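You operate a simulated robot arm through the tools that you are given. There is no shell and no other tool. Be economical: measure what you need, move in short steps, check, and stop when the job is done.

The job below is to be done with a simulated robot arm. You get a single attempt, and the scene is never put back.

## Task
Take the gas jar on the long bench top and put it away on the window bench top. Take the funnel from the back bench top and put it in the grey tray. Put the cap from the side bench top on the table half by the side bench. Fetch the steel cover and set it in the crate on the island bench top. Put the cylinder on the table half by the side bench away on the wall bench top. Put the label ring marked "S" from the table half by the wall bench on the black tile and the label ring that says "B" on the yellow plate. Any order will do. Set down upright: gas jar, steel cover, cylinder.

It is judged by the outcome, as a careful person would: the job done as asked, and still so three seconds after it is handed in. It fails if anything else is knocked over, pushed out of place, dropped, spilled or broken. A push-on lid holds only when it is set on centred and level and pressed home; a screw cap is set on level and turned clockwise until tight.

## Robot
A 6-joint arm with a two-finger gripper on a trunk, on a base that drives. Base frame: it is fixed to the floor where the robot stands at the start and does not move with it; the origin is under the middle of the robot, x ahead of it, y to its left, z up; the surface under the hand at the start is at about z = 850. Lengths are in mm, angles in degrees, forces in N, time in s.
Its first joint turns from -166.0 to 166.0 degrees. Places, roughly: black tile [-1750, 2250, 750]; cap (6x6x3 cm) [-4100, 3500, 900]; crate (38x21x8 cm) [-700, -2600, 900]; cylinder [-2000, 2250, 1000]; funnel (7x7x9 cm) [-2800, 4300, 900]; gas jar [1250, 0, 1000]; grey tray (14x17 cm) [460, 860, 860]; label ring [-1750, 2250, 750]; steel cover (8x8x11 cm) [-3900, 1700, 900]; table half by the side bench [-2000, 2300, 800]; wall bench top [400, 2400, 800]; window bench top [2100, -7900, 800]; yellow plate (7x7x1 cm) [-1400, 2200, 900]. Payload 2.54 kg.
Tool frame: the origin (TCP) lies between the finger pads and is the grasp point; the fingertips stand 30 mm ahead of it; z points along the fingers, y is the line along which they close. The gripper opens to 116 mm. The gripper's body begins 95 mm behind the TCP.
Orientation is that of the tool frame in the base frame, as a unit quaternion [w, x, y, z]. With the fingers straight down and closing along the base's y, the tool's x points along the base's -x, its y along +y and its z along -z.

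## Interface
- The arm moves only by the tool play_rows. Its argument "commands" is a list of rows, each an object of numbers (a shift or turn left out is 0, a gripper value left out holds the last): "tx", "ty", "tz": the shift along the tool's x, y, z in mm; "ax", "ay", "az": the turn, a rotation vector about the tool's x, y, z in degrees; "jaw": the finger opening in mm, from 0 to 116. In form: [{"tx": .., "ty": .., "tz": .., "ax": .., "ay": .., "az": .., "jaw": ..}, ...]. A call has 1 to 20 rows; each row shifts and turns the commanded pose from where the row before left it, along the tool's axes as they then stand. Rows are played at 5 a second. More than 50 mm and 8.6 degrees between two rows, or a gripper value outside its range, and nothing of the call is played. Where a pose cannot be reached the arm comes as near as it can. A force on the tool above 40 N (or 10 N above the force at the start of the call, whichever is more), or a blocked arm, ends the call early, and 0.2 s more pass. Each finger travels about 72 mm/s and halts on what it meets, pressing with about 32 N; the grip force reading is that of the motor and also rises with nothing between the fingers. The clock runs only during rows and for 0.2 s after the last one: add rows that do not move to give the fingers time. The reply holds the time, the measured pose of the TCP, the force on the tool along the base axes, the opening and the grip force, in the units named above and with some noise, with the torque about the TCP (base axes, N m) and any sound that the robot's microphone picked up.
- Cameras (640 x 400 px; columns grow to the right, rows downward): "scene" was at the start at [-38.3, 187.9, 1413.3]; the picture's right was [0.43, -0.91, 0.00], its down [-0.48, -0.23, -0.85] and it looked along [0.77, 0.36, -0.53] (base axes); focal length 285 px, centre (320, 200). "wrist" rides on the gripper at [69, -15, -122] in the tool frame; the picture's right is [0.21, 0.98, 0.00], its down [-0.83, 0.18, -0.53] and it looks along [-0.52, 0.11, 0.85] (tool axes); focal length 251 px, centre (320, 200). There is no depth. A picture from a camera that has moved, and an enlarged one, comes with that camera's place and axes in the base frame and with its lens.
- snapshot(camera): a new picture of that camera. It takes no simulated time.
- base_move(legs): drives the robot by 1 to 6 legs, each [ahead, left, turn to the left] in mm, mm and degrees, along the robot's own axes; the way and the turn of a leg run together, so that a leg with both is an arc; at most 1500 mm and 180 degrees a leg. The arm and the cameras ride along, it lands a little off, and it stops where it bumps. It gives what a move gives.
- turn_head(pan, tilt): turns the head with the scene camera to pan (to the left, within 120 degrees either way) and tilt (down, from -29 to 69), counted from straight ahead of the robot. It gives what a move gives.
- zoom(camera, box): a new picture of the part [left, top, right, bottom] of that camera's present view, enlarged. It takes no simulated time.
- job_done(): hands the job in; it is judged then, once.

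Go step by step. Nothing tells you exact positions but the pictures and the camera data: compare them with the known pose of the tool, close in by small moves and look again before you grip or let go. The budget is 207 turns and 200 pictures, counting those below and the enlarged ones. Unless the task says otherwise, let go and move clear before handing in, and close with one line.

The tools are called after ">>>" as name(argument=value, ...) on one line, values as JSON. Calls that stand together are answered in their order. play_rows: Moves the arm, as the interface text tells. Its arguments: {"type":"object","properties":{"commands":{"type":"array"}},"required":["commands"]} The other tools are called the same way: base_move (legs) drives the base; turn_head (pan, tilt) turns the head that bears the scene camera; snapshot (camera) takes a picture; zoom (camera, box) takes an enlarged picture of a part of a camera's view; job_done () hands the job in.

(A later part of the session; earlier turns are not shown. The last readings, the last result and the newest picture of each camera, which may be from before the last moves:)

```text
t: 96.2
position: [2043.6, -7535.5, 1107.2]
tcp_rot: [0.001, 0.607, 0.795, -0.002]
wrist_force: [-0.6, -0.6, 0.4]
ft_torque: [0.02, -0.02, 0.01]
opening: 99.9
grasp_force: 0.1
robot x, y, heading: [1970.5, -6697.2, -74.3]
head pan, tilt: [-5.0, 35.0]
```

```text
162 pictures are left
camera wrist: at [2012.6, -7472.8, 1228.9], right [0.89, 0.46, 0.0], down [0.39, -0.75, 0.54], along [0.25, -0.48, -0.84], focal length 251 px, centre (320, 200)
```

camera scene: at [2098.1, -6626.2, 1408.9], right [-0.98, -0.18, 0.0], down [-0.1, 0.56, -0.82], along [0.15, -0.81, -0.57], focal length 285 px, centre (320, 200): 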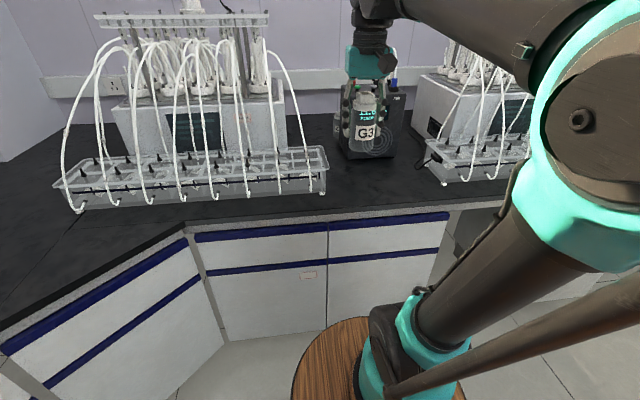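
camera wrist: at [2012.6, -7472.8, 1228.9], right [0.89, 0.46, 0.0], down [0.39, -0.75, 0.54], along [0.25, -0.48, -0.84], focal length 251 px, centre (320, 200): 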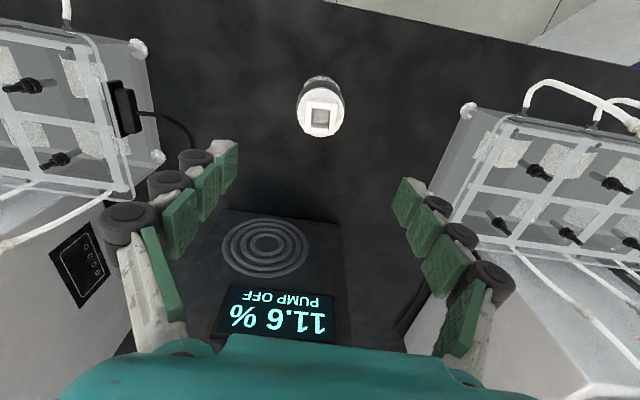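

The jar stands upright on its own. I draw the arm back, then reverse up the aisle.

>>> play_rows(commands=[{"tz": -40}, {"tz": -40}, {"tx": 43, "ty": 24}, {"tx": 43, "ty": 24}, {"tx": 43, "ty": 24}, {"tx": 43, "ty": 24}, {"tx": 43, "ty": 24}, {"tx": 43, "ty": 24}, {"tx": 40}, {"tx": 40}, {}])

>>> base_move(legs=[[-1500, 0, 0.7], [-1500, 0, 0], [-1500, 0, 0], [-1300, 0, 0]])

>>> turn_head(pan=0, tilt=35)

>>> snapshot(camera="scene")

```text
t: 98.6
position: [2093.3, -7170.5, 1186.2]
tcp_rot: [0.001, 0.607, 0.795, -0.001]
wrist_force: [0.1, -0.3, -0.4]
ft_torque: [0.01, 0.02, 0.0]
opening: 99.8
grasp_force: 0.0
robot x, y, heading: [1969.9, -6694.8, -74.8]
head pan, tilt: [-5.0, 35.0]
```

```text
t: 126.2
position: [565.5, -1576.2, 1186.1]
tcp_rot: [0.001, 0.613, 0.79, -0.001]
wrist_force: [0.0, 0.2, 0.0]
ft_torque: [0.0, 0.02, 0.05]
opening: 100.0
grasp_force: 0.0
robot x, y, heading: [451.4, -1098.4, -75.7]
head pan, tilt: [-5.0, 35.0]
```

```text
t: 126.8
position: [566.9, -1576.9, 1186.1]
tcp_rot: [0.001, 0.613, 0.79, -0.002]
wrist_force: [0.5, 0.4, -0.4]
ft_torque: [0.01, 0.01, 0.01]
opening: 99.8
grasp_force: 0.1
robot x, y, heading: [447.2, -1098.1, -75.7]
head pan, tilt: [0.0, 35.0]
```

```text
161 pictures are left
camera scene: at [586.2, -1030.2, 1408.9], right [-0.97, -0.25, 0.0], down [-0.14, 0.56, -0.82], along [0.2, -0.79, -0.57], focal length 285 px, centre (320, 200)
```

scene: 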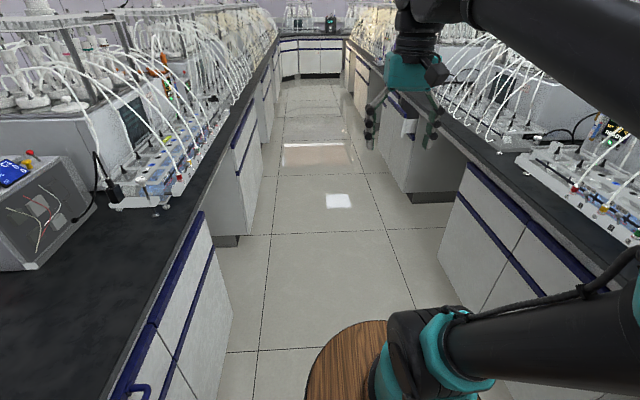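

Good. I reverse out past the island end and swing right about to face the table.

>>> base_move(legs=[[0, -60, 0], [-1500, 0, 0], [-1100, 0, 0], [0, 0, -150]])

>>> turn_head(pan=0, tilt=25)

>>> snapshot(camera="scene")

```text
t: 146.2
position: [-590.2, 1753.2, 1186.1]
tcp_rot: [-0.002, 0.918, -0.397, -0.001]
wrist_force: [-0.1, 0.3, -1.0]
ft_torque: [0.0, 0.01, 0.01]
opening: 100.0
grasp_force: 0.1
robot x, y, heading: [-254.3, 1390.4, 133.3]
head pan, tilt: [0.0, 35.0]
```

```text
t: 146.9
position: [-589.6, 1752.9, 1186.2]
tcp_rot: [-0.002, 0.918, -0.397, -0.001]
wrist_force: [0.3, -0.1, 0.8]
ft_torque: [-0.03, -0.03, 0.04]
opening: 99.8
grasp_force: 0.0
robot x, y, heading: [-253.8, 1386.0, 133.0]
head pan, tilt: [0.0, 25.0]
```

```text
160 pictures are left
camera scene: at [-346.0, 1266.8, 1424.6], right [0.73, 0.68, 0.0], down [0.29, -0.31, -0.91], along [-0.62, 0.66, -0.42], focal length 285 px, centre (320, 200)
```

scene: 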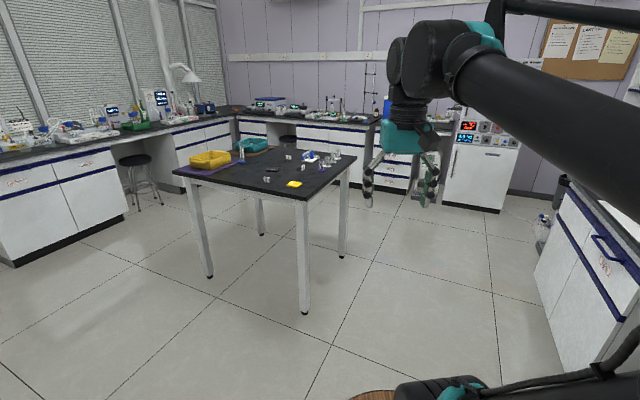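

I see the table with yellow and teal trays, a cylinder and small items. I zoom on it and on the benches beyond.

>>> zoom(camera="scene", box=[170, 130, 360, 210])

>>> zoom(camera="scene", box=[0, 60, 240, 200])

>>> zoom(camera="scene", box=[220, 60, 400, 160])

```text
3.37 times, centred on (265, 170) of scene
camera zoom: at [-346.0, 1266.8, 1424.6], right [0.73, 0.68, 0.0], down [0.29, -0.31, -0.91], along [-0.62, 0.66, -0.42], focal length 961 px, centre (505, 301)
```

zoom: 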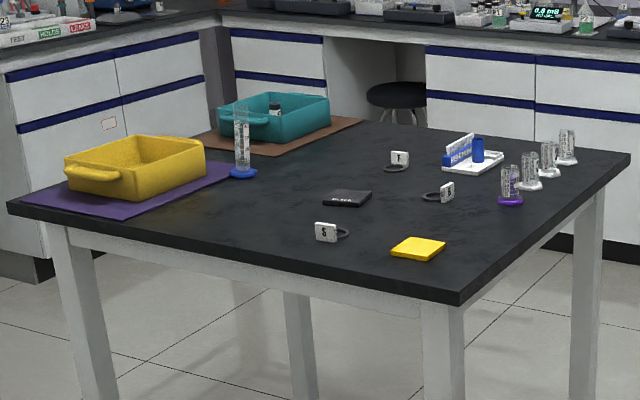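

```text
2.67 times, centred on (120, 130) of scene
camera zoom: at [-346.0, 1266.8, 1424.6], right [0.73, 0.68, 0.0], down [0.29, -0.31, -0.91], along [-0.62, 0.66, -0.42], focal length 761 px, centre (853, 387)
```

zoom: 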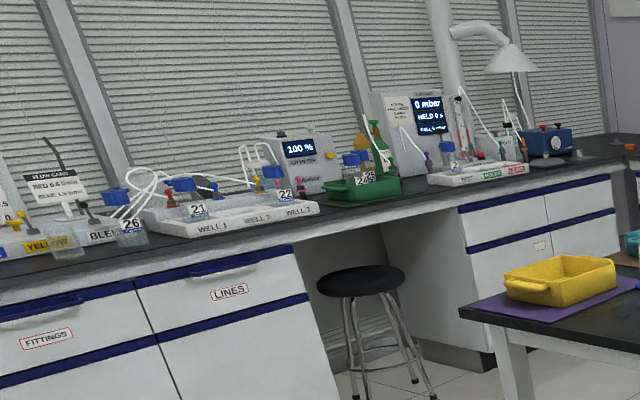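

```text
3.56 times, centred on (310, 110) of scene
camera zoom: at [-346.0, 1266.8, 1424.6], right [0.73, 0.68, 0.0], down [0.29, -0.31, -0.91], along [-0.62, 0.66, -0.42], focal length 1014 px, centre (356, 520)
```

zoom: 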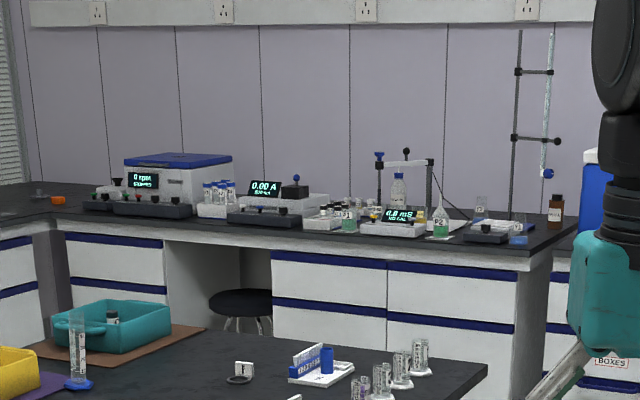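

I place the rings, black tile, yellow plate and cylinder on the table (top about z 850). I drive in front of the table, facing it squarely.

>>> base_move(legs=[[0, 0, -27], [530, 1117, 0]])

>>> turn_head(pan=0, tilt=35)

>>> snapshot(camera="scene")

>>> snapshot(camera="wrist")

```text
t: 154.5
position: [-1608.7, 2053.9, 1186.7]
tcp_rot: [-0.002, 0.802, -0.598, -0.001]
wrist_force: [-0.2, 0.2, 0.3]
ft_torque: [0.0, 0.0, 0.0]
opening: 100.2
grasp_force: 0.1
robot x, y, heading: [-1475.2, 1579.0, 106.5]
head pan, tilt: [0.0, 25.0]
```

```text
t: 155.3
position: [-1609.1, 2053.6, 1187.0]
tcp_rot: [-0.002, 0.802, -0.598, -0.002]
wrist_force: [-1.0, 0.3, 0.6]
ft_torque: [-0.01, 0.05, 0.01]
opening: 100.1
grasp_force: 0.0
robot x, y, heading: [-1474.9, 1577.2, 106.4]
head pan, tilt: [0.0, 35.0]
```

```text
156 pictures are left
camera scene: at [-1608.0, 1506.2, 1408.9], right [0.96, 0.29, 0.0], down [0.16, -0.55, -0.82], along [-0.23, 0.79, -0.57], focal length 285 px, centre (320, 200)
```

scene: 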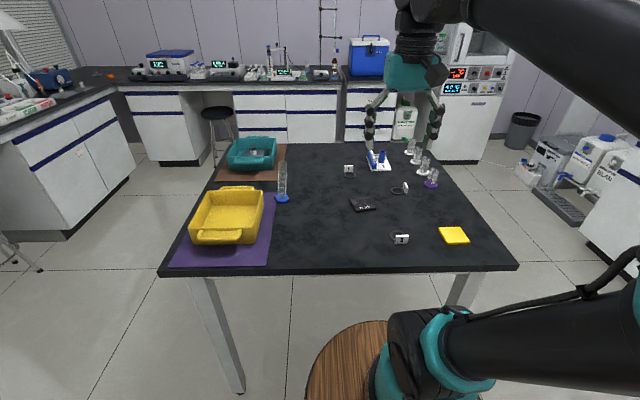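

```text
155 pictures are left
camera wrist: at [-1573.8, 1990.6, 1307.5], right [-0.88, -0.48, 0.0], down [-0.41, 0.74, 0.54], along [-0.26, 0.47, -0.84], focal length 251 px, centre (320, 200)
```

wrist: 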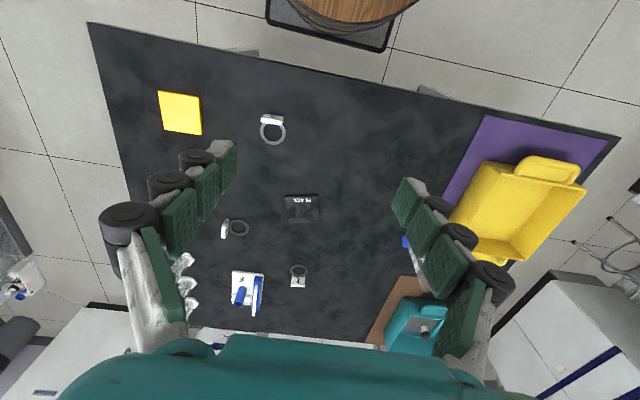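

Now I read the tags on the three label rings.

>>> zoom(camera="scene", box=[330, 150, 490, 250])

>>> zoom(camera="wrist", box=[200, 100, 360, 200])

>>> zoom(camera="wrist", box=[200, 190, 360, 290])

```text
4.00 times, centred on (410, 200) of scene
camera zoom: at [-1608.0, 1506.2, 1408.9], right [0.96, 0.29, 0.0], down [0.16, -0.55, -0.82], along [-0.23, 0.79, -0.57], focal length 1141 px, centre (-40, 200)
```

zoom: 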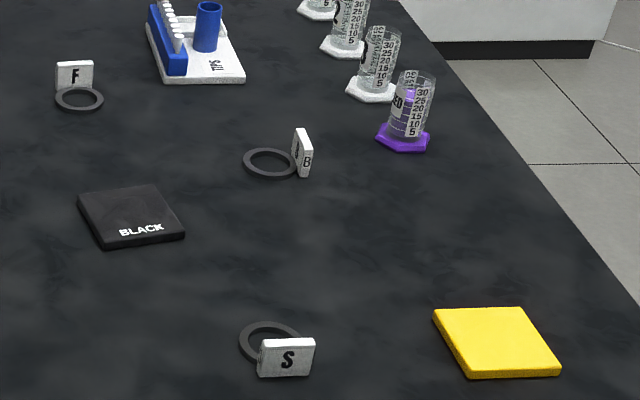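

```text
4.00 times, centred on (280, 150) of wrist
camera zoom: at [-1573.8, 1990.6, 1307.5], right [-0.88, -0.48, 0.0], down [-0.41, 0.74, 0.54], along [-0.26, 0.47, -0.84], focal length 1006 px, centre (480, 400)
```

zoom: 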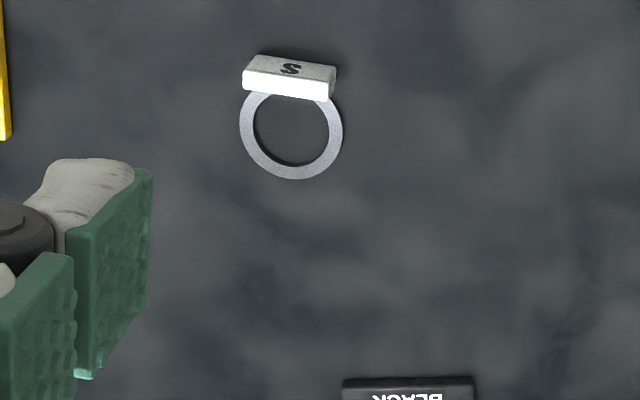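

```text
4.00 times, centred on (280, 240) of wrist
camera zoom: at [-1573.8, 1990.6, 1307.5], right [-0.88, -0.48, 0.0], down [-0.41, 0.74, 0.54], along [-0.26, 0.47, -0.84], focal length 1006 px, centre (480, 40)
```

zoom: 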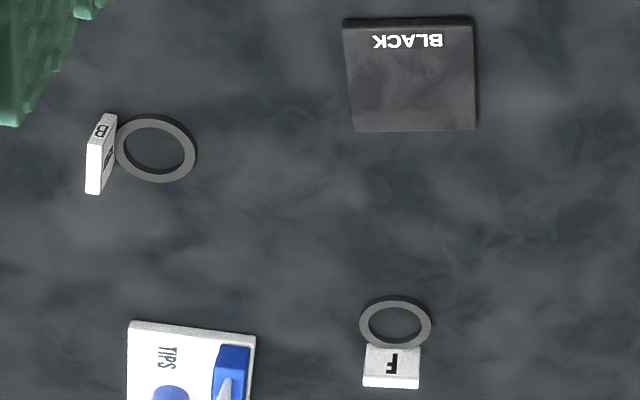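

S is the front ring, B the right one, F stays. I take B first: hover above its tag with the fingers half closed and look.

>>> play_rows(commands=[{"tx": -40, "ty": -18, "jaw": 40}, {"tx": -40, "ty": -18}, {"tx": -40, "ty": -18}, {"tx": -40, "ty": -18}, {"tx": -40, "ty": -18}, {"tx": -40, "ty": -18}, {"tx": -40, "ty": -19}, {"tx": -40, "ty": -19}, {"tz": 45}, {"tz": 45}, {"tz": 45}, {"tz": 45}, {}])

>>> snapshot(camera="wrist")

>>> zoom(camera="scene", box=[330, 130, 490, 230])

```text
t: 158.1
position: [-1561.4, 2403.1, 1007.5]
tcp_rot: [-0.002, 0.801, -0.598, -0.001]
wrist_force: [0.5, -1.0, 0.8]
ft_torque: [-0.02, 0.0, 0.02]
opening: 40.1
grasp_force: 0.0
robot x, y, heading: [-1475.2, 1575.3, 106.7]
head pan, tilt: [0.0, 35.0]
```

```text
151 pictures are left
camera wrist: at [-1526.4, 2339.8, 1129.2], right [-0.87, -0.48, 0.0], down [-0.41, 0.74, 0.54], along [-0.26, 0.47, -0.84], focal length 251 px, centre (320, 200)
```

wrist: 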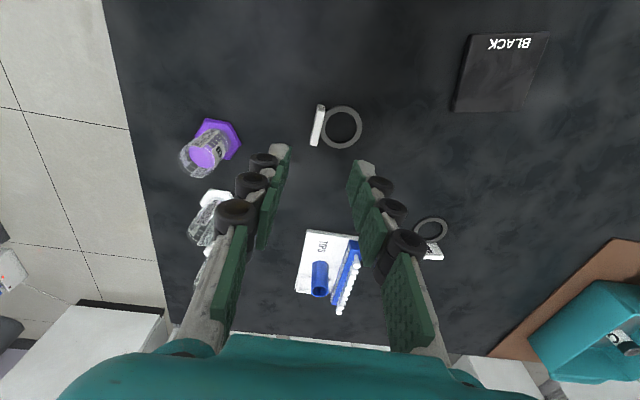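

```text
4.00 times, centred on (410, 180) of scene
camera zoom: at [-1607.9, 1506.2, 1408.9], right [0.96, 0.29, 0.0], down [0.16, -0.55, -0.82], along [-0.23, 0.79, -0.57], focal length 1141 px, centre (-40, 280)
```

zoom: 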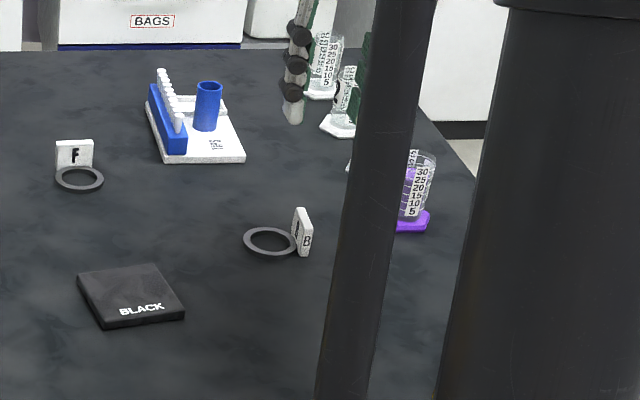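

The tag lies between the fingers and is aligned. I descend so the tips sit just over the ring.

>>> play_rows(commands=[{"tz": 40}, {"tz": 40}, {"tz": 28}, {}])

>>> snapshot(camera="wrist")

>>> zoom(camera="scene", box=[350, 150, 430, 200])

```text
t: 159.1
position: [-1561.5, 2402.7, 898.7]
tcp_rot: [-0.001, 0.802, -0.597, -0.001]
wrist_force: [0.6, -0.3, 1.1]
ft_torque: [0.0, -0.03, -0.02]
opening: 40.1
grasp_force: 0.0
robot x, y, heading: [-1476.6, 1585.0, 107.0]
head pan, tilt: [0.0, 35.0]
```

```text
149 pictures are left
camera wrist: at [-1525.1, 2340.1, 1019.9], right [-0.88, -0.48, 0.0], down [-0.41, 0.74, 0.54], along [-0.26, 0.47, -0.84], focal length 251 px, centre (320, 200)
```

wrist: 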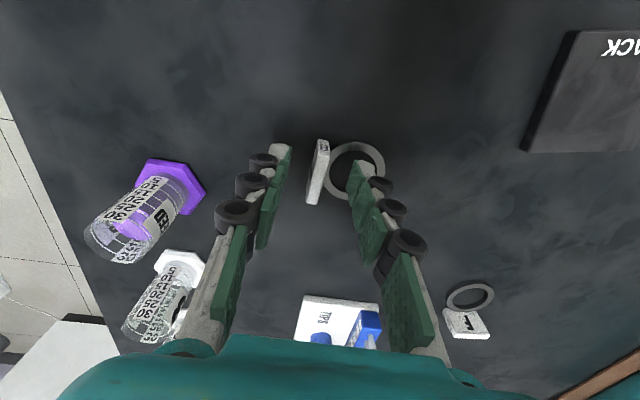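

```text
8.00 times, centred on (390, 175) of scene
camera zoom: at [-1607.9, 1506.2, 1408.9], right [0.96, 0.29, 0.0], down [0.16, -0.55, -0.82], along [-0.23, 0.79, -0.57], focal length 2282 px, centre (-240, 400)
```

zoom: 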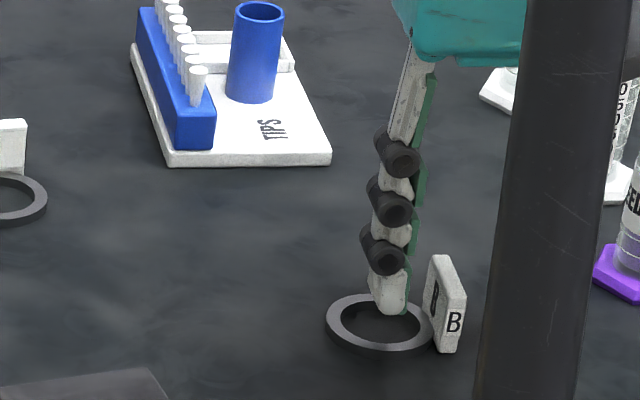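

Slightly lower, then close on the tag.

>>> play_rows(commands=[{"tz": 8}, {"jaw": 20}, {"jaw": 5}, {}, {}])

>>> zoom(camera="scene", box=[350, 150, 430, 200])

```text
t: 160.3
position: [-1561.3, 2403.2, 890.5]
tcp_rot: [-0.002, 0.801, -0.598, -0.001]
wrist_force: [0.0, 0.6, 0.0]
ft_torque: [-0.01, -0.02, 0.0]
opening: 6.5
grasp_force: 31.8
robot x, y, heading: [-1476.1, 1579.3, 106.6]
head pan, tilt: [0.0, 35.0]
```

```text
8.00 times, centred on (390, 175) of scene
camera zoom: at [-1607.9, 1506.2, 1408.9], right [0.96, 0.29, 0.0], down [0.16, -0.55, -0.82], along [-0.23, 0.79, -0.57], focal length 2282 px, centre (-240, 400)
```

zoom: 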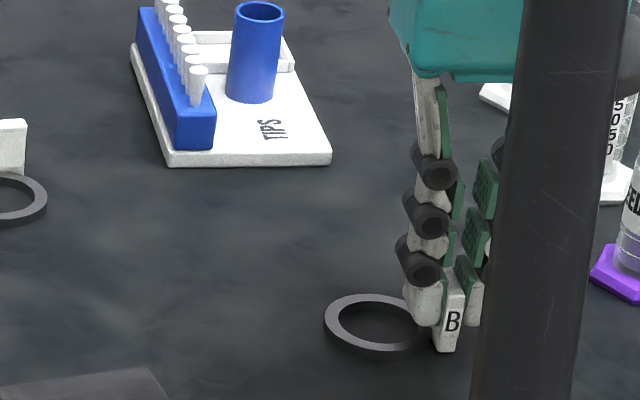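

Gripped. I lift the B ring and carry it over the yellow plate.

>>> play_rows(commands=[{"tz": -40, "jaw": 0}, {"tz": -40}, {"tz": -20}, {"tx": 40}, {"tx": 40, "ty": -19}, {"tx": 40, "ty": -19}, {"tx": 40, "ty": -25}, {"tx": 40, "ty": -25}, {"tx": 36, "ty": -25}, {}])

>>> snapshot(camera="wrist")

>>> snapshot(camera="scene")

```text
t: 162.5
position: [-1384.7, 2207.3, 989.9]
tcp_rot: [-0.002, 0.802, -0.598, -0.001]
wrist_force: [0.1, 0.2, -0.5]
ft_torque: [-0.01, 0.01, -0.01]
opening: 6.8
grasp_force: 31.8
robot x, y, heading: [-1473.9, 1577.8, 106.3]
head pan, tilt: [0.0, 35.0]
```

```text
146 pictures are left
camera wrist: at [-1348.5, 2144.8, 1111.8], right [-0.87, -0.48, 0.0], down [-0.41, 0.74, 0.54], along [-0.26, 0.47, -0.84], focal length 251 px, centre (320, 200)
```

wrist: 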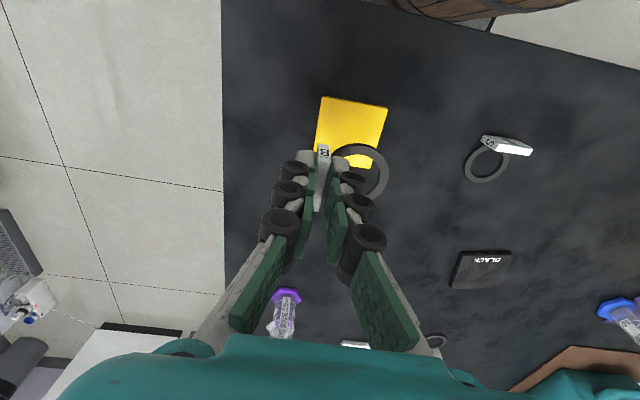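

```text
145 pictures are left
camera scene: at [-1607.9, 1506.2, 1408.9], right [0.96, 0.29, 0.0], down [0.16, -0.55, -0.82], along [-0.23, 0.79, -0.57], focal length 285 px, centre (320, 200)
```

scene: 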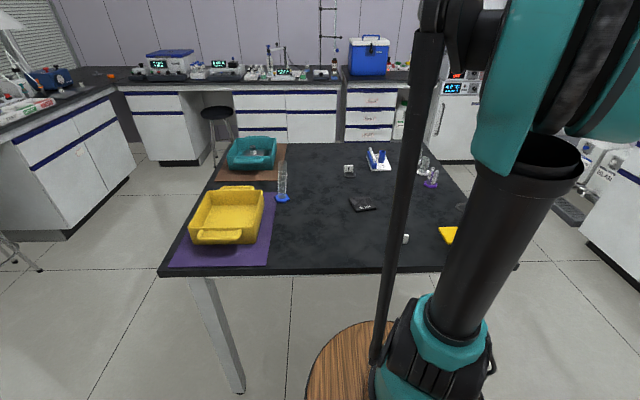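

The ring hangs centred over the plate. I lower it gently to contact.

>>> play_rows(commands=[{"tz": 40}, {"tz": 40}, {"tz": 4}, {"tz": 2}, {"tz": 2}, {}])

>>> snapshot(camera="wrist")

```text
t: 163.9
position: [-1385.6, 2208.4, 901.8]
tcp_rot: [-0.001, 0.802, -0.598, -0.001]
wrist_force: [1.3, 0.2, 0.2]
ft_torque: [-0.02, 0.01, 0.02]
opening: 6.5
grasp_force: 32.2
robot x, y, heading: [-1475.4, 1581.6, 106.5]
head pan, tilt: [0.0, 35.0]
```

```text
144 pictures are left
camera wrist: at [-1349.1, 2145.9, 1023.7], right [-0.88, -0.48, 0.0], down [-0.41, 0.74, 0.54], along [-0.26, 0.47, -0.84], focal length 251 px, centre (320, 200)
```

wrist: 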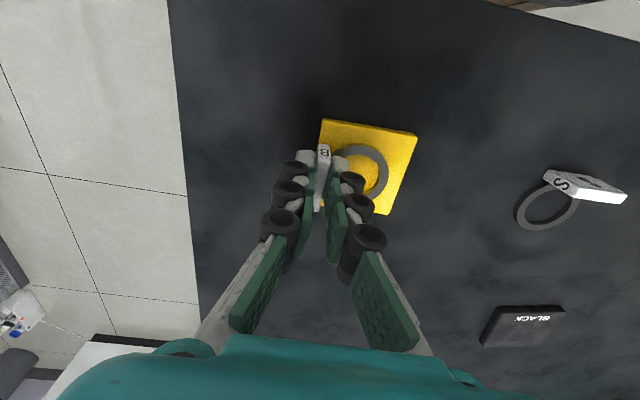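

The tag is close to the plate's edge; I shift 8 mm left, then lower to contact.

>>> play_rows(commands=[{"ty": 8, "tx": 2}, {"tz": 1}, {"tz": 1}, {"tz": 1}, {}])

>>> zoom(camera="wrist", box=[250, 90, 450, 230])

```text
t: 165.1
position: [-1392.3, 2205.1, 900.1]
tcp_rot: [-0.001, 0.802, -0.598, -0.002]
wrist_force: [2.7, 0.5, 32.7]
ft_torque: [0.2, 0.08, 0.01]
opening: 6.7
grasp_force: 31.8
robot x, y, heading: [-1473.7, 1580.4, 106.8]
head pan, tilt: [0.0, 35.0]
```

```text
2.86 times, centred on (350, 160) of wrist
camera zoom: at [-1356.3, 2141.6, 1021.7], right [-0.88, -0.48, 0.0], down [-0.41, 0.74, 0.54], along [-0.26, 0.47, -0.84], focal length 718 px, centre (234, 314)
```

zoom: 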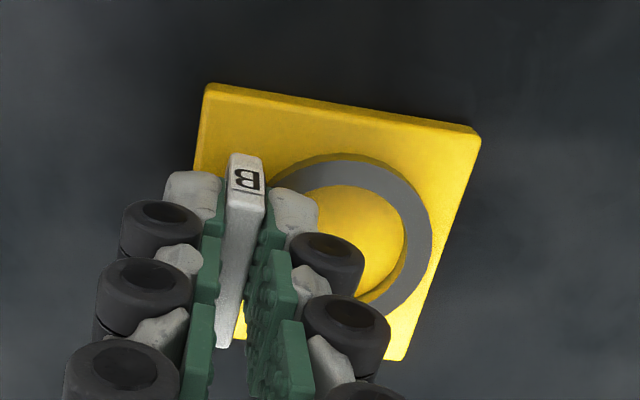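

Seated on the plate. I release and rise.

>>> play_rows(commands=[{"tz": -1.5}, {"jaw": 20}, {"jaw": 30}, {}, {"tz": -40}, {"tz": -45}, {"tz": -45}, {}])

>>> snapshot(camera="wrist")

```text
t: 166.9
position: [-1392.6, 2203.1, 1031.1]
tcp_rot: [-0.002, 0.802, -0.597, -0.001]
wrist_force: [-0.1, -0.5, -0.5]
ft_torque: [-0.05, 0.01, 0.04]
opening: 29.9
grasp_force: 0.1
robot x, y, heading: [-1471.2, 1579.1, 106.5]
head pan, tilt: [0.0, 35.0]
```

```text
142 pictures are left
camera wrist: at [-1356.3, 2141.1, 1152.2], right [-0.88, -0.48, 0.0], down [-0.41, 0.74, 0.54], along [-0.26, 0.47, -0.84], focal length 251 px, centre (320, 200)
```

wrist: 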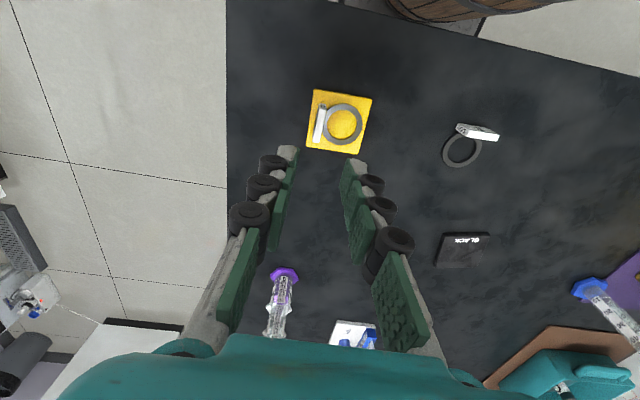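

B rests well on the plate. For S I rotate the hand 90° to grip its tag across the thickness, rising a little.

>>> play_rows(commands=[{"az": 8.2}, {"az": 8.2}, {"az": 8.2}, {"az": 8.2}, {"az": 8.2}, {"az": 8.2}, {"az": 8.2}, {"az": 8.2}, {"az": 8.2}, {"az": 8.2}, {"az": 8}, {}])

>>> snapshot(camera="wrist")

```text
t: 169.5
position: [-1394.0, 2204.0, 1031.1]
tcp_rot: [0.0, -0.144, 0.99, 0.002]
wrist_force: [-0.2, 0.1, -0.1]
ft_torque: [0.0, 0.0, -0.01]
opening: 30.0
grasp_force: 0.0
robot x, y, heading: [-1476.7, 1581.0, 106.5]
head pan, tilt: [0.0, 35.0]
```

```text
141 pictures are left
camera wrist: at [-1452.8, 2169.2, 1152.7], right [-0.48, 0.88, 0.0], down [0.74, 0.41, 0.54], along [0.47, 0.26, -0.84], focal length 251 px, centre (320, 200)
```

wrist: 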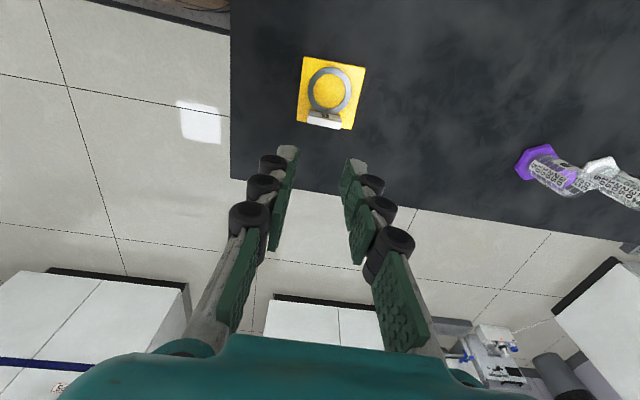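

I move over the S tag and look.

>>> play_rows(commands=[{"tx": 43, "ty": -6}, {"tx": 43, "ty": -6}, {"tx": 43, "ty": -6}, {"tx": 43, "ty": -7}, {"tz": 40}, {}])

>>> snapshot(camera="wrist")

>>> zoom(camera="scene", box=[340, 180, 480, 268])

```text
t: 170.9
position: [-1549.5, 2131.3, 991.5]
tcp_rot: [0.0, -0.144, 0.99, 0.002]
wrist_force: [-0.1, 0.1, 0.1]
ft_torque: [0.04, -0.01, 0.01]
opening: 30.3
grasp_force: 0.1
robot x, y, heading: [-1473.2, 1578.7, 106.5]
head pan, tilt: [0.0, 35.0]
```

```text
140 pictures are left
camera wrist: at [-1610.5, 2096.1, 1112.8], right [-0.48, 0.88, 0.0], down [0.74, 0.41, 0.54], along [0.47, 0.26, -0.84], focal length 251 px, centre (320, 200)
```

wrist: 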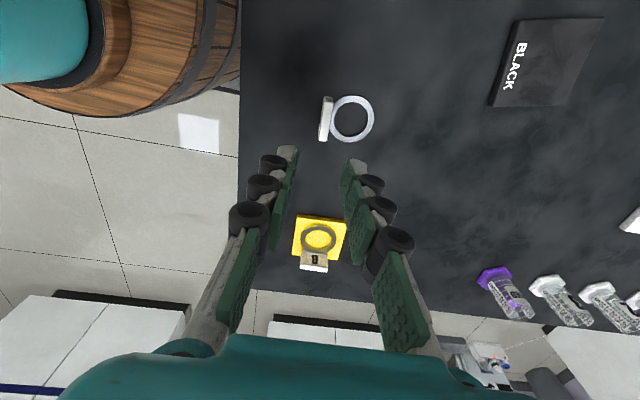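

```text
4.55 times, centred on (410, 224) of scene
camera zoom: at [-1607.9, 1506.2, 1408.9], right [0.96, 0.29, 0.0], down [0.16, -0.55, -0.82], along [-0.23, 0.79, -0.57], focal length 1297 px, centre (-89, 91)
```

zoom: 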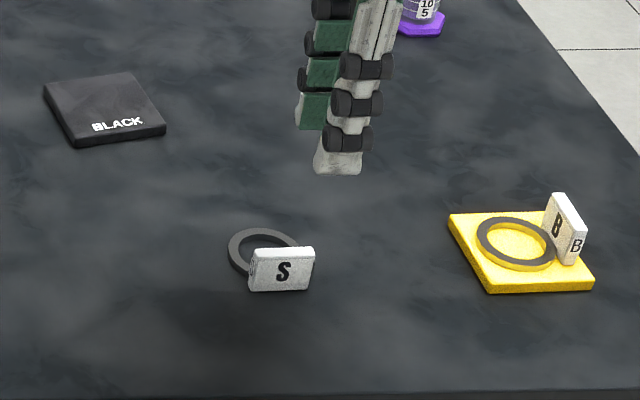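

Tag at about [-1562,2129]. I shift 12 mm, descend and look.

>>> play_rows(commands=[{"tx": 12}, {"tz": 40}, {"tz": 40}, {"tz": 15}, {}])

>>> snapshot(camera="wrist")

>>> zoom(camera="scene", box=[360, 200, 440, 250])

```text
t: 172.1
position: [-1560.2, 2128.3, 896.6]
tcp_rot: [0.0, -0.145, 0.99, 0.002]
wrist_force: [-0.6, -0.3, 0.6]
ft_torque: [0.0, 0.0, 0.0]
opening: 29.5
grasp_force: 0.0
robot x, y, heading: [-1474.2, 1578.0, 106.6]
head pan, tilt: [0.0, 35.0]
```

```text
138 pictures are left
camera wrist: at [-1621.6, 2093.0, 1017.1], right [-0.48, 0.88, 0.0], down [0.74, 0.41, 0.54], along [0.47, 0.26, -0.84], focal length 251 px, centre (320, 200)
```

wrist: 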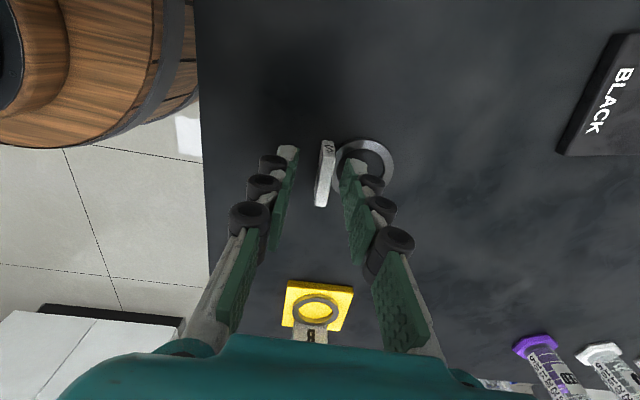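

```text
8.00 times, centred on (400, 225) of scene
camera zoom: at [-1608.0, 1506.2, 1408.9], right [0.96, 0.29, 0.0], down [0.16, -0.55, -0.82], along [-0.23, 0.79, -0.57], focal length 2282 px, centre (-320, 0)
```

zoom: 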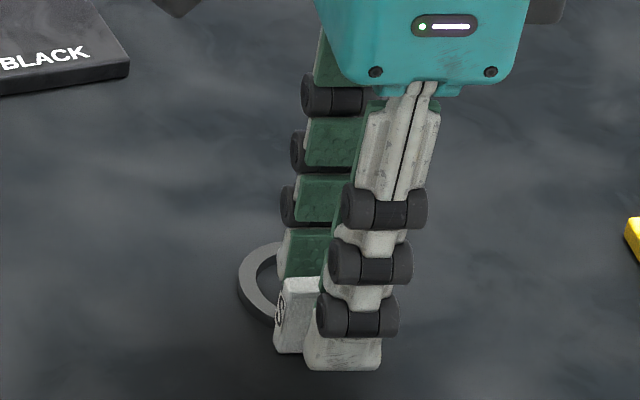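

Aligned as for B. I shift 5 mm, lower 6 mm and close.

>>> play_rows(commands=[{"tx": 5, "tz": 6}, {"jaw": 15}, {"jaw": 0}, {}, {}, {"tz": -40}, {"tz": -40}, {}])

>>> snapshot(camera="wrist")

```text
t: 173.9
position: [-1567.7, 2126.4, 970.1]
tcp_rot: [0.0, -0.145, 0.989, 0.002]
wrist_force: [0.1, -0.3, 0.0]
ft_torque: [-0.01, 0.01, 0.02]
opening: 6.7
grasp_force: 31.5
robot x, y, heading: [-1473.2, 1577.9, 106.7]
head pan, tilt: [0.0, 35.0]
```

```text
136 pictures are left
camera wrist: at [-1627.3, 2091.9, 1091.8], right [-0.48, 0.87, 0.0], down [0.74, 0.41, 0.54], along [0.47, 0.26, -0.84], focal length 251 px, centre (320, 200)
```

wrist: 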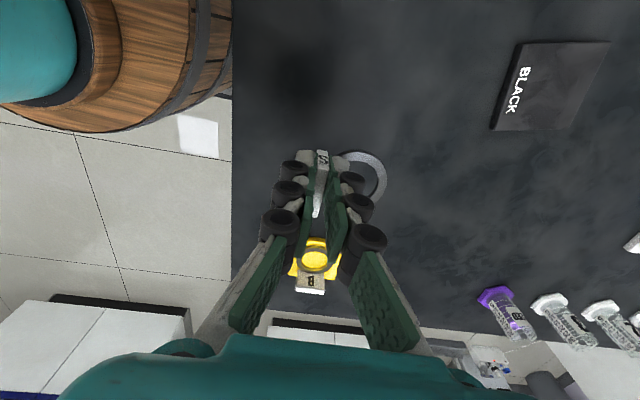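

S ring held. I carry it over the black tile.

>>> play_rows(commands=[{"tx": 19, "ty": 40}, {"tx": 19, "ty": 40}, {"tx": 19, "ty": 40}, {"tx": 19, "ty": 38}, {"tz": 40}, {"tz": 22}, {}])

>>> zoom(camera="wrist", box=[220, 80, 460, 230])

>>> zoom(camera="scene", box=[320, 170, 400, 220])

```text
t: 175.5
position: [-1685.5, 2257.1, 910.0]
tcp_rot: [0.001, -0.144, 0.99, 0.002]
wrist_force: [0.3, -0.5, 0.1]
ft_torque: [0.03, 0.0, 0.0]
opening: 6.6
grasp_force: 31.9
robot x, y, heading: [-1473.2, 1577.5, 106.4]
head pan, tilt: [0.0, 35.0]
```

```text
2.67 times, centred on (340, 155) of wrist
camera zoom: at [-1745.4, 2220.7, 1030.2], right [-0.48, 0.87, 0.0], down [0.74, 0.41, 0.54], along [0.47, 0.26, -0.84], focal length 670 px, centre (267, 320)
```

zoom: 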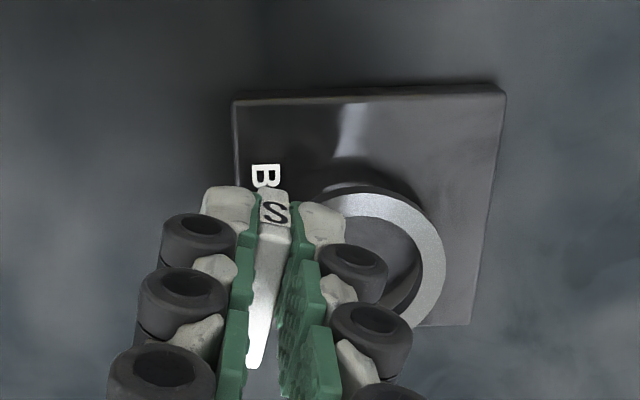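

```text
8.00 times, centred on (360, 195) of scene
camera zoom: at [-1608.0, 1506.2, 1408.9], right [0.96, 0.29, 0.0], down [0.16, -0.55, -0.82], along [-0.23, 0.79, -0.57], focal length 2282 px, centre (0, 240)
```

zoom: 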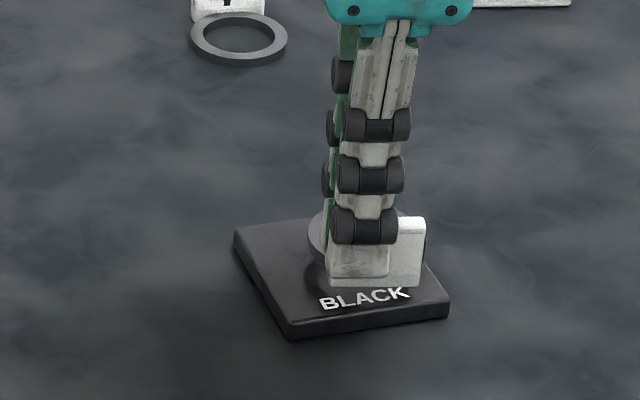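

I shift about 10 mm left to centre it, then lower to contact.

>>> play_rows(commands=[{"tx": 10, "ty": 2}, {"tz": 6}, {"tz": 2}, {"tz": 1}, {"tz": 1}, {}])

>>> zoom(camera="wrist", box=[220, 80, 460, 230])

>>> zoom(camera="scene", box=[320, 170, 400, 220])

```text
t: 176.9
position: [-1695.4, 2255.5, 899.5]
tcp_rot: [0.001, -0.145, 0.989, 0.001]
wrist_force: [-2.2, 1.4, 20.0]
ft_torque: [0.14, -0.05, 0.03]
opening: 6.7
grasp_force: 32.1
robot x, y, heading: [-1476.0, 1580.0, 106.7]
head pan, tilt: [0.0, 35.0]
```

```text
2.67 times, centred on (340, 155) of wrist
camera zoom: at [-1755.0, 2220.1, 1020.7], right [-0.48, 0.87, 0.0], down [0.74, 0.41, 0.54], along [0.47, 0.26, -0.84], focal length 670 px, centre (267, 320)
```

zoom: 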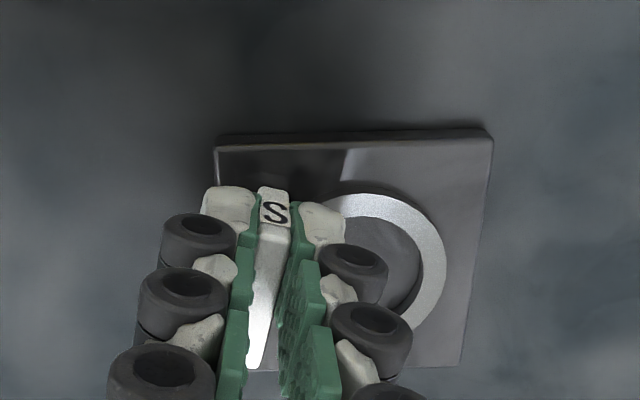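

```text
8.00 times, centred on (360, 195) of scene
camera zoom: at [-1607.8, 1505.6, 1408.9], right [0.96, 0.29, 0.0], down [0.16, -0.55, -0.82], along [-0.23, 0.79, -0.57], focal length 2282 px, centre (0, 240)
```

zoom: 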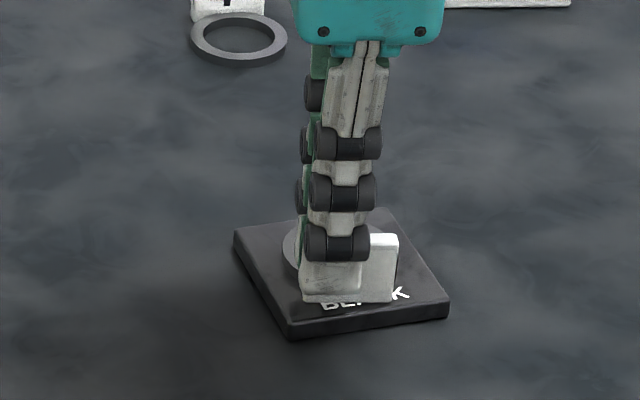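

Well seated on the tile. I release, rise and check.

>>> play_rows(commands=[{"tz": -1.5}, {"jaw": 20}, {"jaw": 30}, {}, {"tz": -40}, {"tz": -45}, {"tz": -45}, {"tz": -45}, {}])

>>> snapshot(camera="wrist")

>>> snapshot(camera="scene")

```text
t: 178.9
position: [-1694.9, 2254.6, 1075.0]
tcp_rot: [0.0, -0.144, 0.99, 0.001]
wrist_force: [-0.7, -0.4, 0.0]
ft_torque: [0.02, 0.02, 0.01]
opening: 30.1
grasp_force: 0.1
robot x, y, heading: [-1470.3, 1573.8, 106.6]
head pan, tilt: [0.0, 35.0]
```

```text
131 pictures are left
camera wrist: at [-1754.7, 2219.1, 1196.8], right [-0.48, 0.88, 0.0], down [0.74, 0.41, 0.54], along [0.47, 0.26, -0.84], focal length 251 px, centre (320, 200)
```

wrist: 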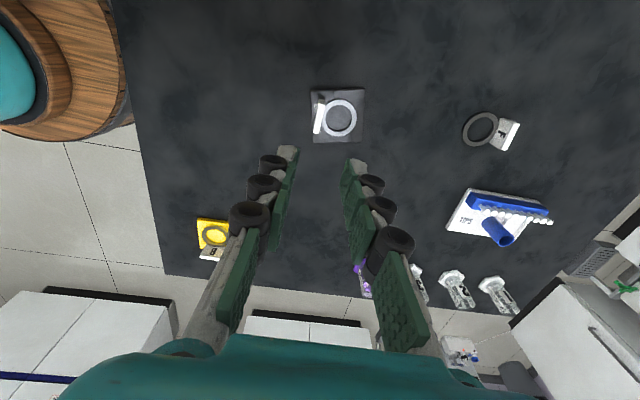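

```text
130 pictures are left
camera scene: at [-1608.0, 1506.2, 1408.9], right [0.96, 0.29, 0.0], down [0.16, -0.55, -0.82], along [-0.23, 0.79, -0.57], focal length 285 px, centre (320, 200)
```

scene: 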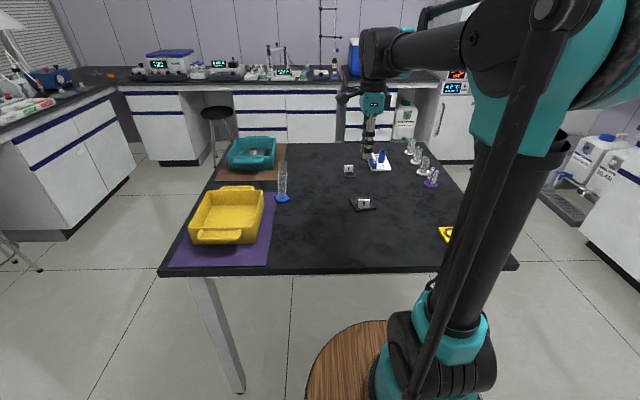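

Both rings are placed. Next the blue-footed cylinder at about [-1964,2254], 145 mm tall: I move over it with the jaws along the depth direction.

>>> play_rows(commands=[{"tx": 43, "ty": 13, "jaw": 70}, {"tx": 43, "ty": 13}, {"tx": 43, "ty": 13}, {"tx": 43, "ty": 13}, {"tx": 43, "ty": 13}, {"tx": 43, "ty": 11}, {}])

>>> snapshot(camera="wrist")

>>> zoom(camera="scene", box=[180, 110, 380, 235])

```text
t: 180.5
position: [-1965.4, 2252.9, 1074.8]
tcp_rot: [0.0, -0.144, 0.99, 0.002]
wrist_force: [0.2, -0.4, -0.3]
ft_torque: [-0.03, 0.01, 0.03]
opening: 70.0
grasp_force: 0.0
robot x, y, heading: [-1474.3, 1580.4, 106.8]
head pan, tilt: [0.0, 35.0]
```

```text
129 pictures are left
camera wrist: at [-2025.4, 2218.8, 1196.1], right [-0.48, 0.88, 0.0], down [0.74, 0.41, 0.54], along [0.47, 0.26, -0.84], focal length 251 px, centre (320, 200)
```

wrist: 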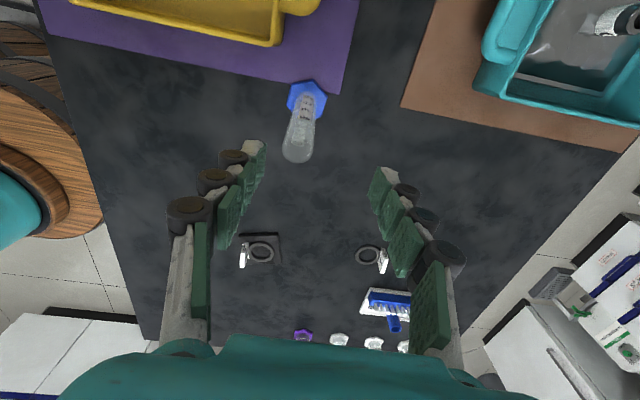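

```text
3.20 times, centred on (280, 172) of scene
camera zoom: at [-1608.0, 1506.1, 1408.9], right [0.96, 0.29, 0.0], down [0.16, -0.55, -0.82], along [-0.23, 0.79, -0.57], focal length 913 px, centre (448, 288)
```

zoom: 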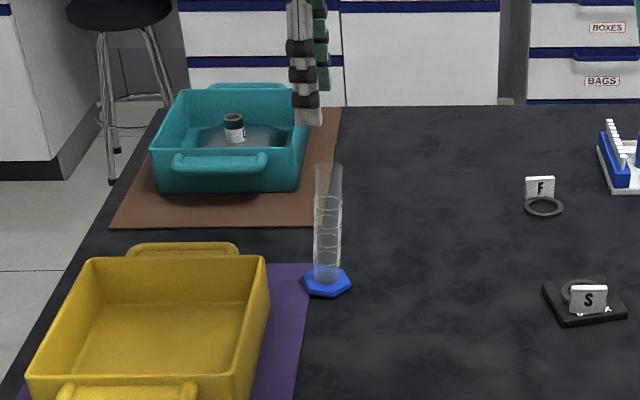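

Cylinder axis about [-1960,2242], top 998. I correct 11 mm, lower partway and check.

>>> play_rows(commands=[{"tx": -2, "ty": -11}, {"tz": 35}, {"tz": 35}, {}])

>>> snapshot(camera="wrist")

>>> zoom(camera="scene", box=[220, 120, 340, 215])

```text
t: 181.5
position: [-1958.5, 2245.4, 1005.0]
tcp_rot: [0.001, -0.145, 0.989, 0.002]
wrist_force: [0.4, 0.5, -0.8]
ft_torque: [0.0, -0.01, -0.01]
opening: 70.1
grasp_force: 0.0
robot x, y, heading: [-1472.6, 1580.3, 106.8]
head pan, tilt: [0.0, 35.0]
```

```text
127 pictures are left
camera wrist: at [-2018.7, 2209.7, 1126.2], right [-0.48, 0.88, 0.0], down [0.74, 0.41, 0.54], along [0.47, 0.26, -0.84], focal length 251 px, centre (320, 200)
```

wrist: 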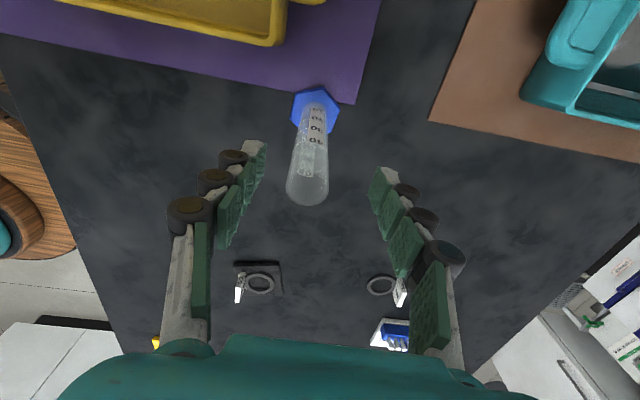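

```text
4.21 times, centred on (280, 168) of scene
camera zoom: at [-1608.0, 1506.2, 1408.9], right [0.96, 0.29, 0.0], down [0.16, -0.55, -0.82], along [-0.23, 0.79, -0.57], focal length 1201 px, centre (488, 337)
```

zoom: 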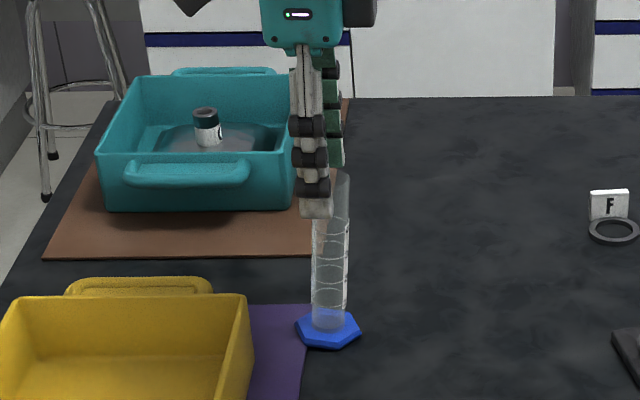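

Comparing finger and tube in the scene view, the hand is about 10 mm too far left. I correct and lower around the tube.

>>> play_rows(commands=[{"tx": -8, "ty": -6}, {"tz": 35}, {"tz": 35}, {}])

>>> snapshot(camera="wrist")

>>> zoom(camera="scene", box=[240, 140, 330, 210])

```text
t: 182.5
position: [-1949.9, 2241.5, 935.0]
tcp_rot: [0.001, -0.144, 0.99, 0.001]
wrist_force: [0.8, -0.3, 0.0]
ft_torque: [0.01, -0.02, 0.01]
opening: 70.0
grasp_force: 0.0
robot x, y, heading: [-1472.9, 1577.5, 106.7]
head pan, tilt: [0.0, 35.0]
```

```text
125 pictures are left
camera wrist: at [-2009.6, 2206.3, 1056.2], right [-0.48, 0.88, 0.0], down [0.74, 0.41, 0.54], along [0.47, 0.26, -0.84], focal length 251 px, centre (320, 200)
```

wrist: 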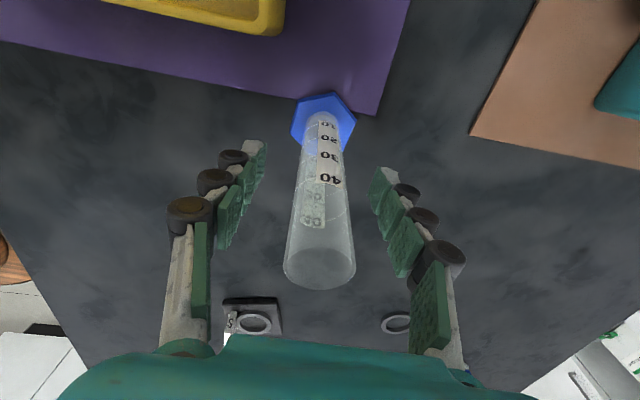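

```text
5.71 times, centred on (285, 175) of scene
camera zoom: at [-1608.0, 1506.2, 1408.9], right [0.96, 0.29, 0.0], down [0.16, -0.55, -0.82], along [-0.23, 0.79, -0.57], focal length 1630 px, centre (520, 343)
```

zoom: 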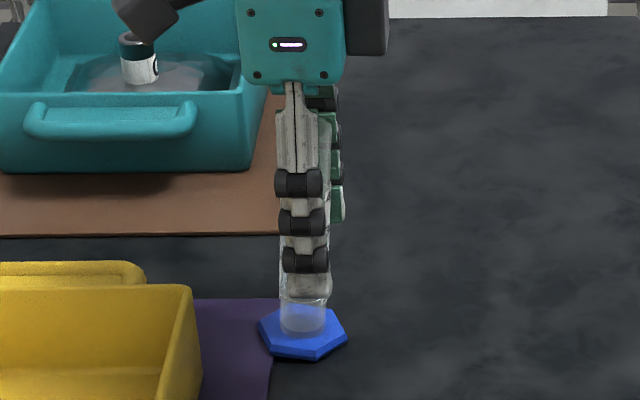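

Centred now. I close on the tube.

>>> play_rows(commands=[{"tx": 3, "tz": 3}, {"jaw": 45}, {"jaw": 20}, {}, {}])

>>> snapshot(camera="wrist")

```text
t: 183.7
position: [-1952.7, 2240.0, 931.0]
tcp_rot: [0.001, -0.144, 0.99, 0.002]
wrist_force: [0.6, -1.0, 0.3]
ft_torque: [-0.01, 0.02, 0.01]
opening: 26.0
grasp_force: 31.8
robot x, y, heading: [-1474.3, 1579.0, 106.8]
head pan, tilt: [0.0, 35.0]
```

```text
123 pictures are left
camera wrist: at [-2012.5, 2205.4, 1053.5], right [-0.48, 0.88, 0.0], down [0.74, 0.41, 0.54], along [0.47, 0.26, -0.84], focal length 251 px, centre (320, 200)
```

wrist: 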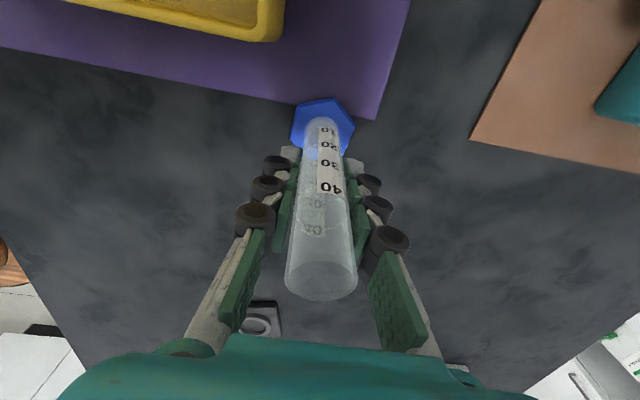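

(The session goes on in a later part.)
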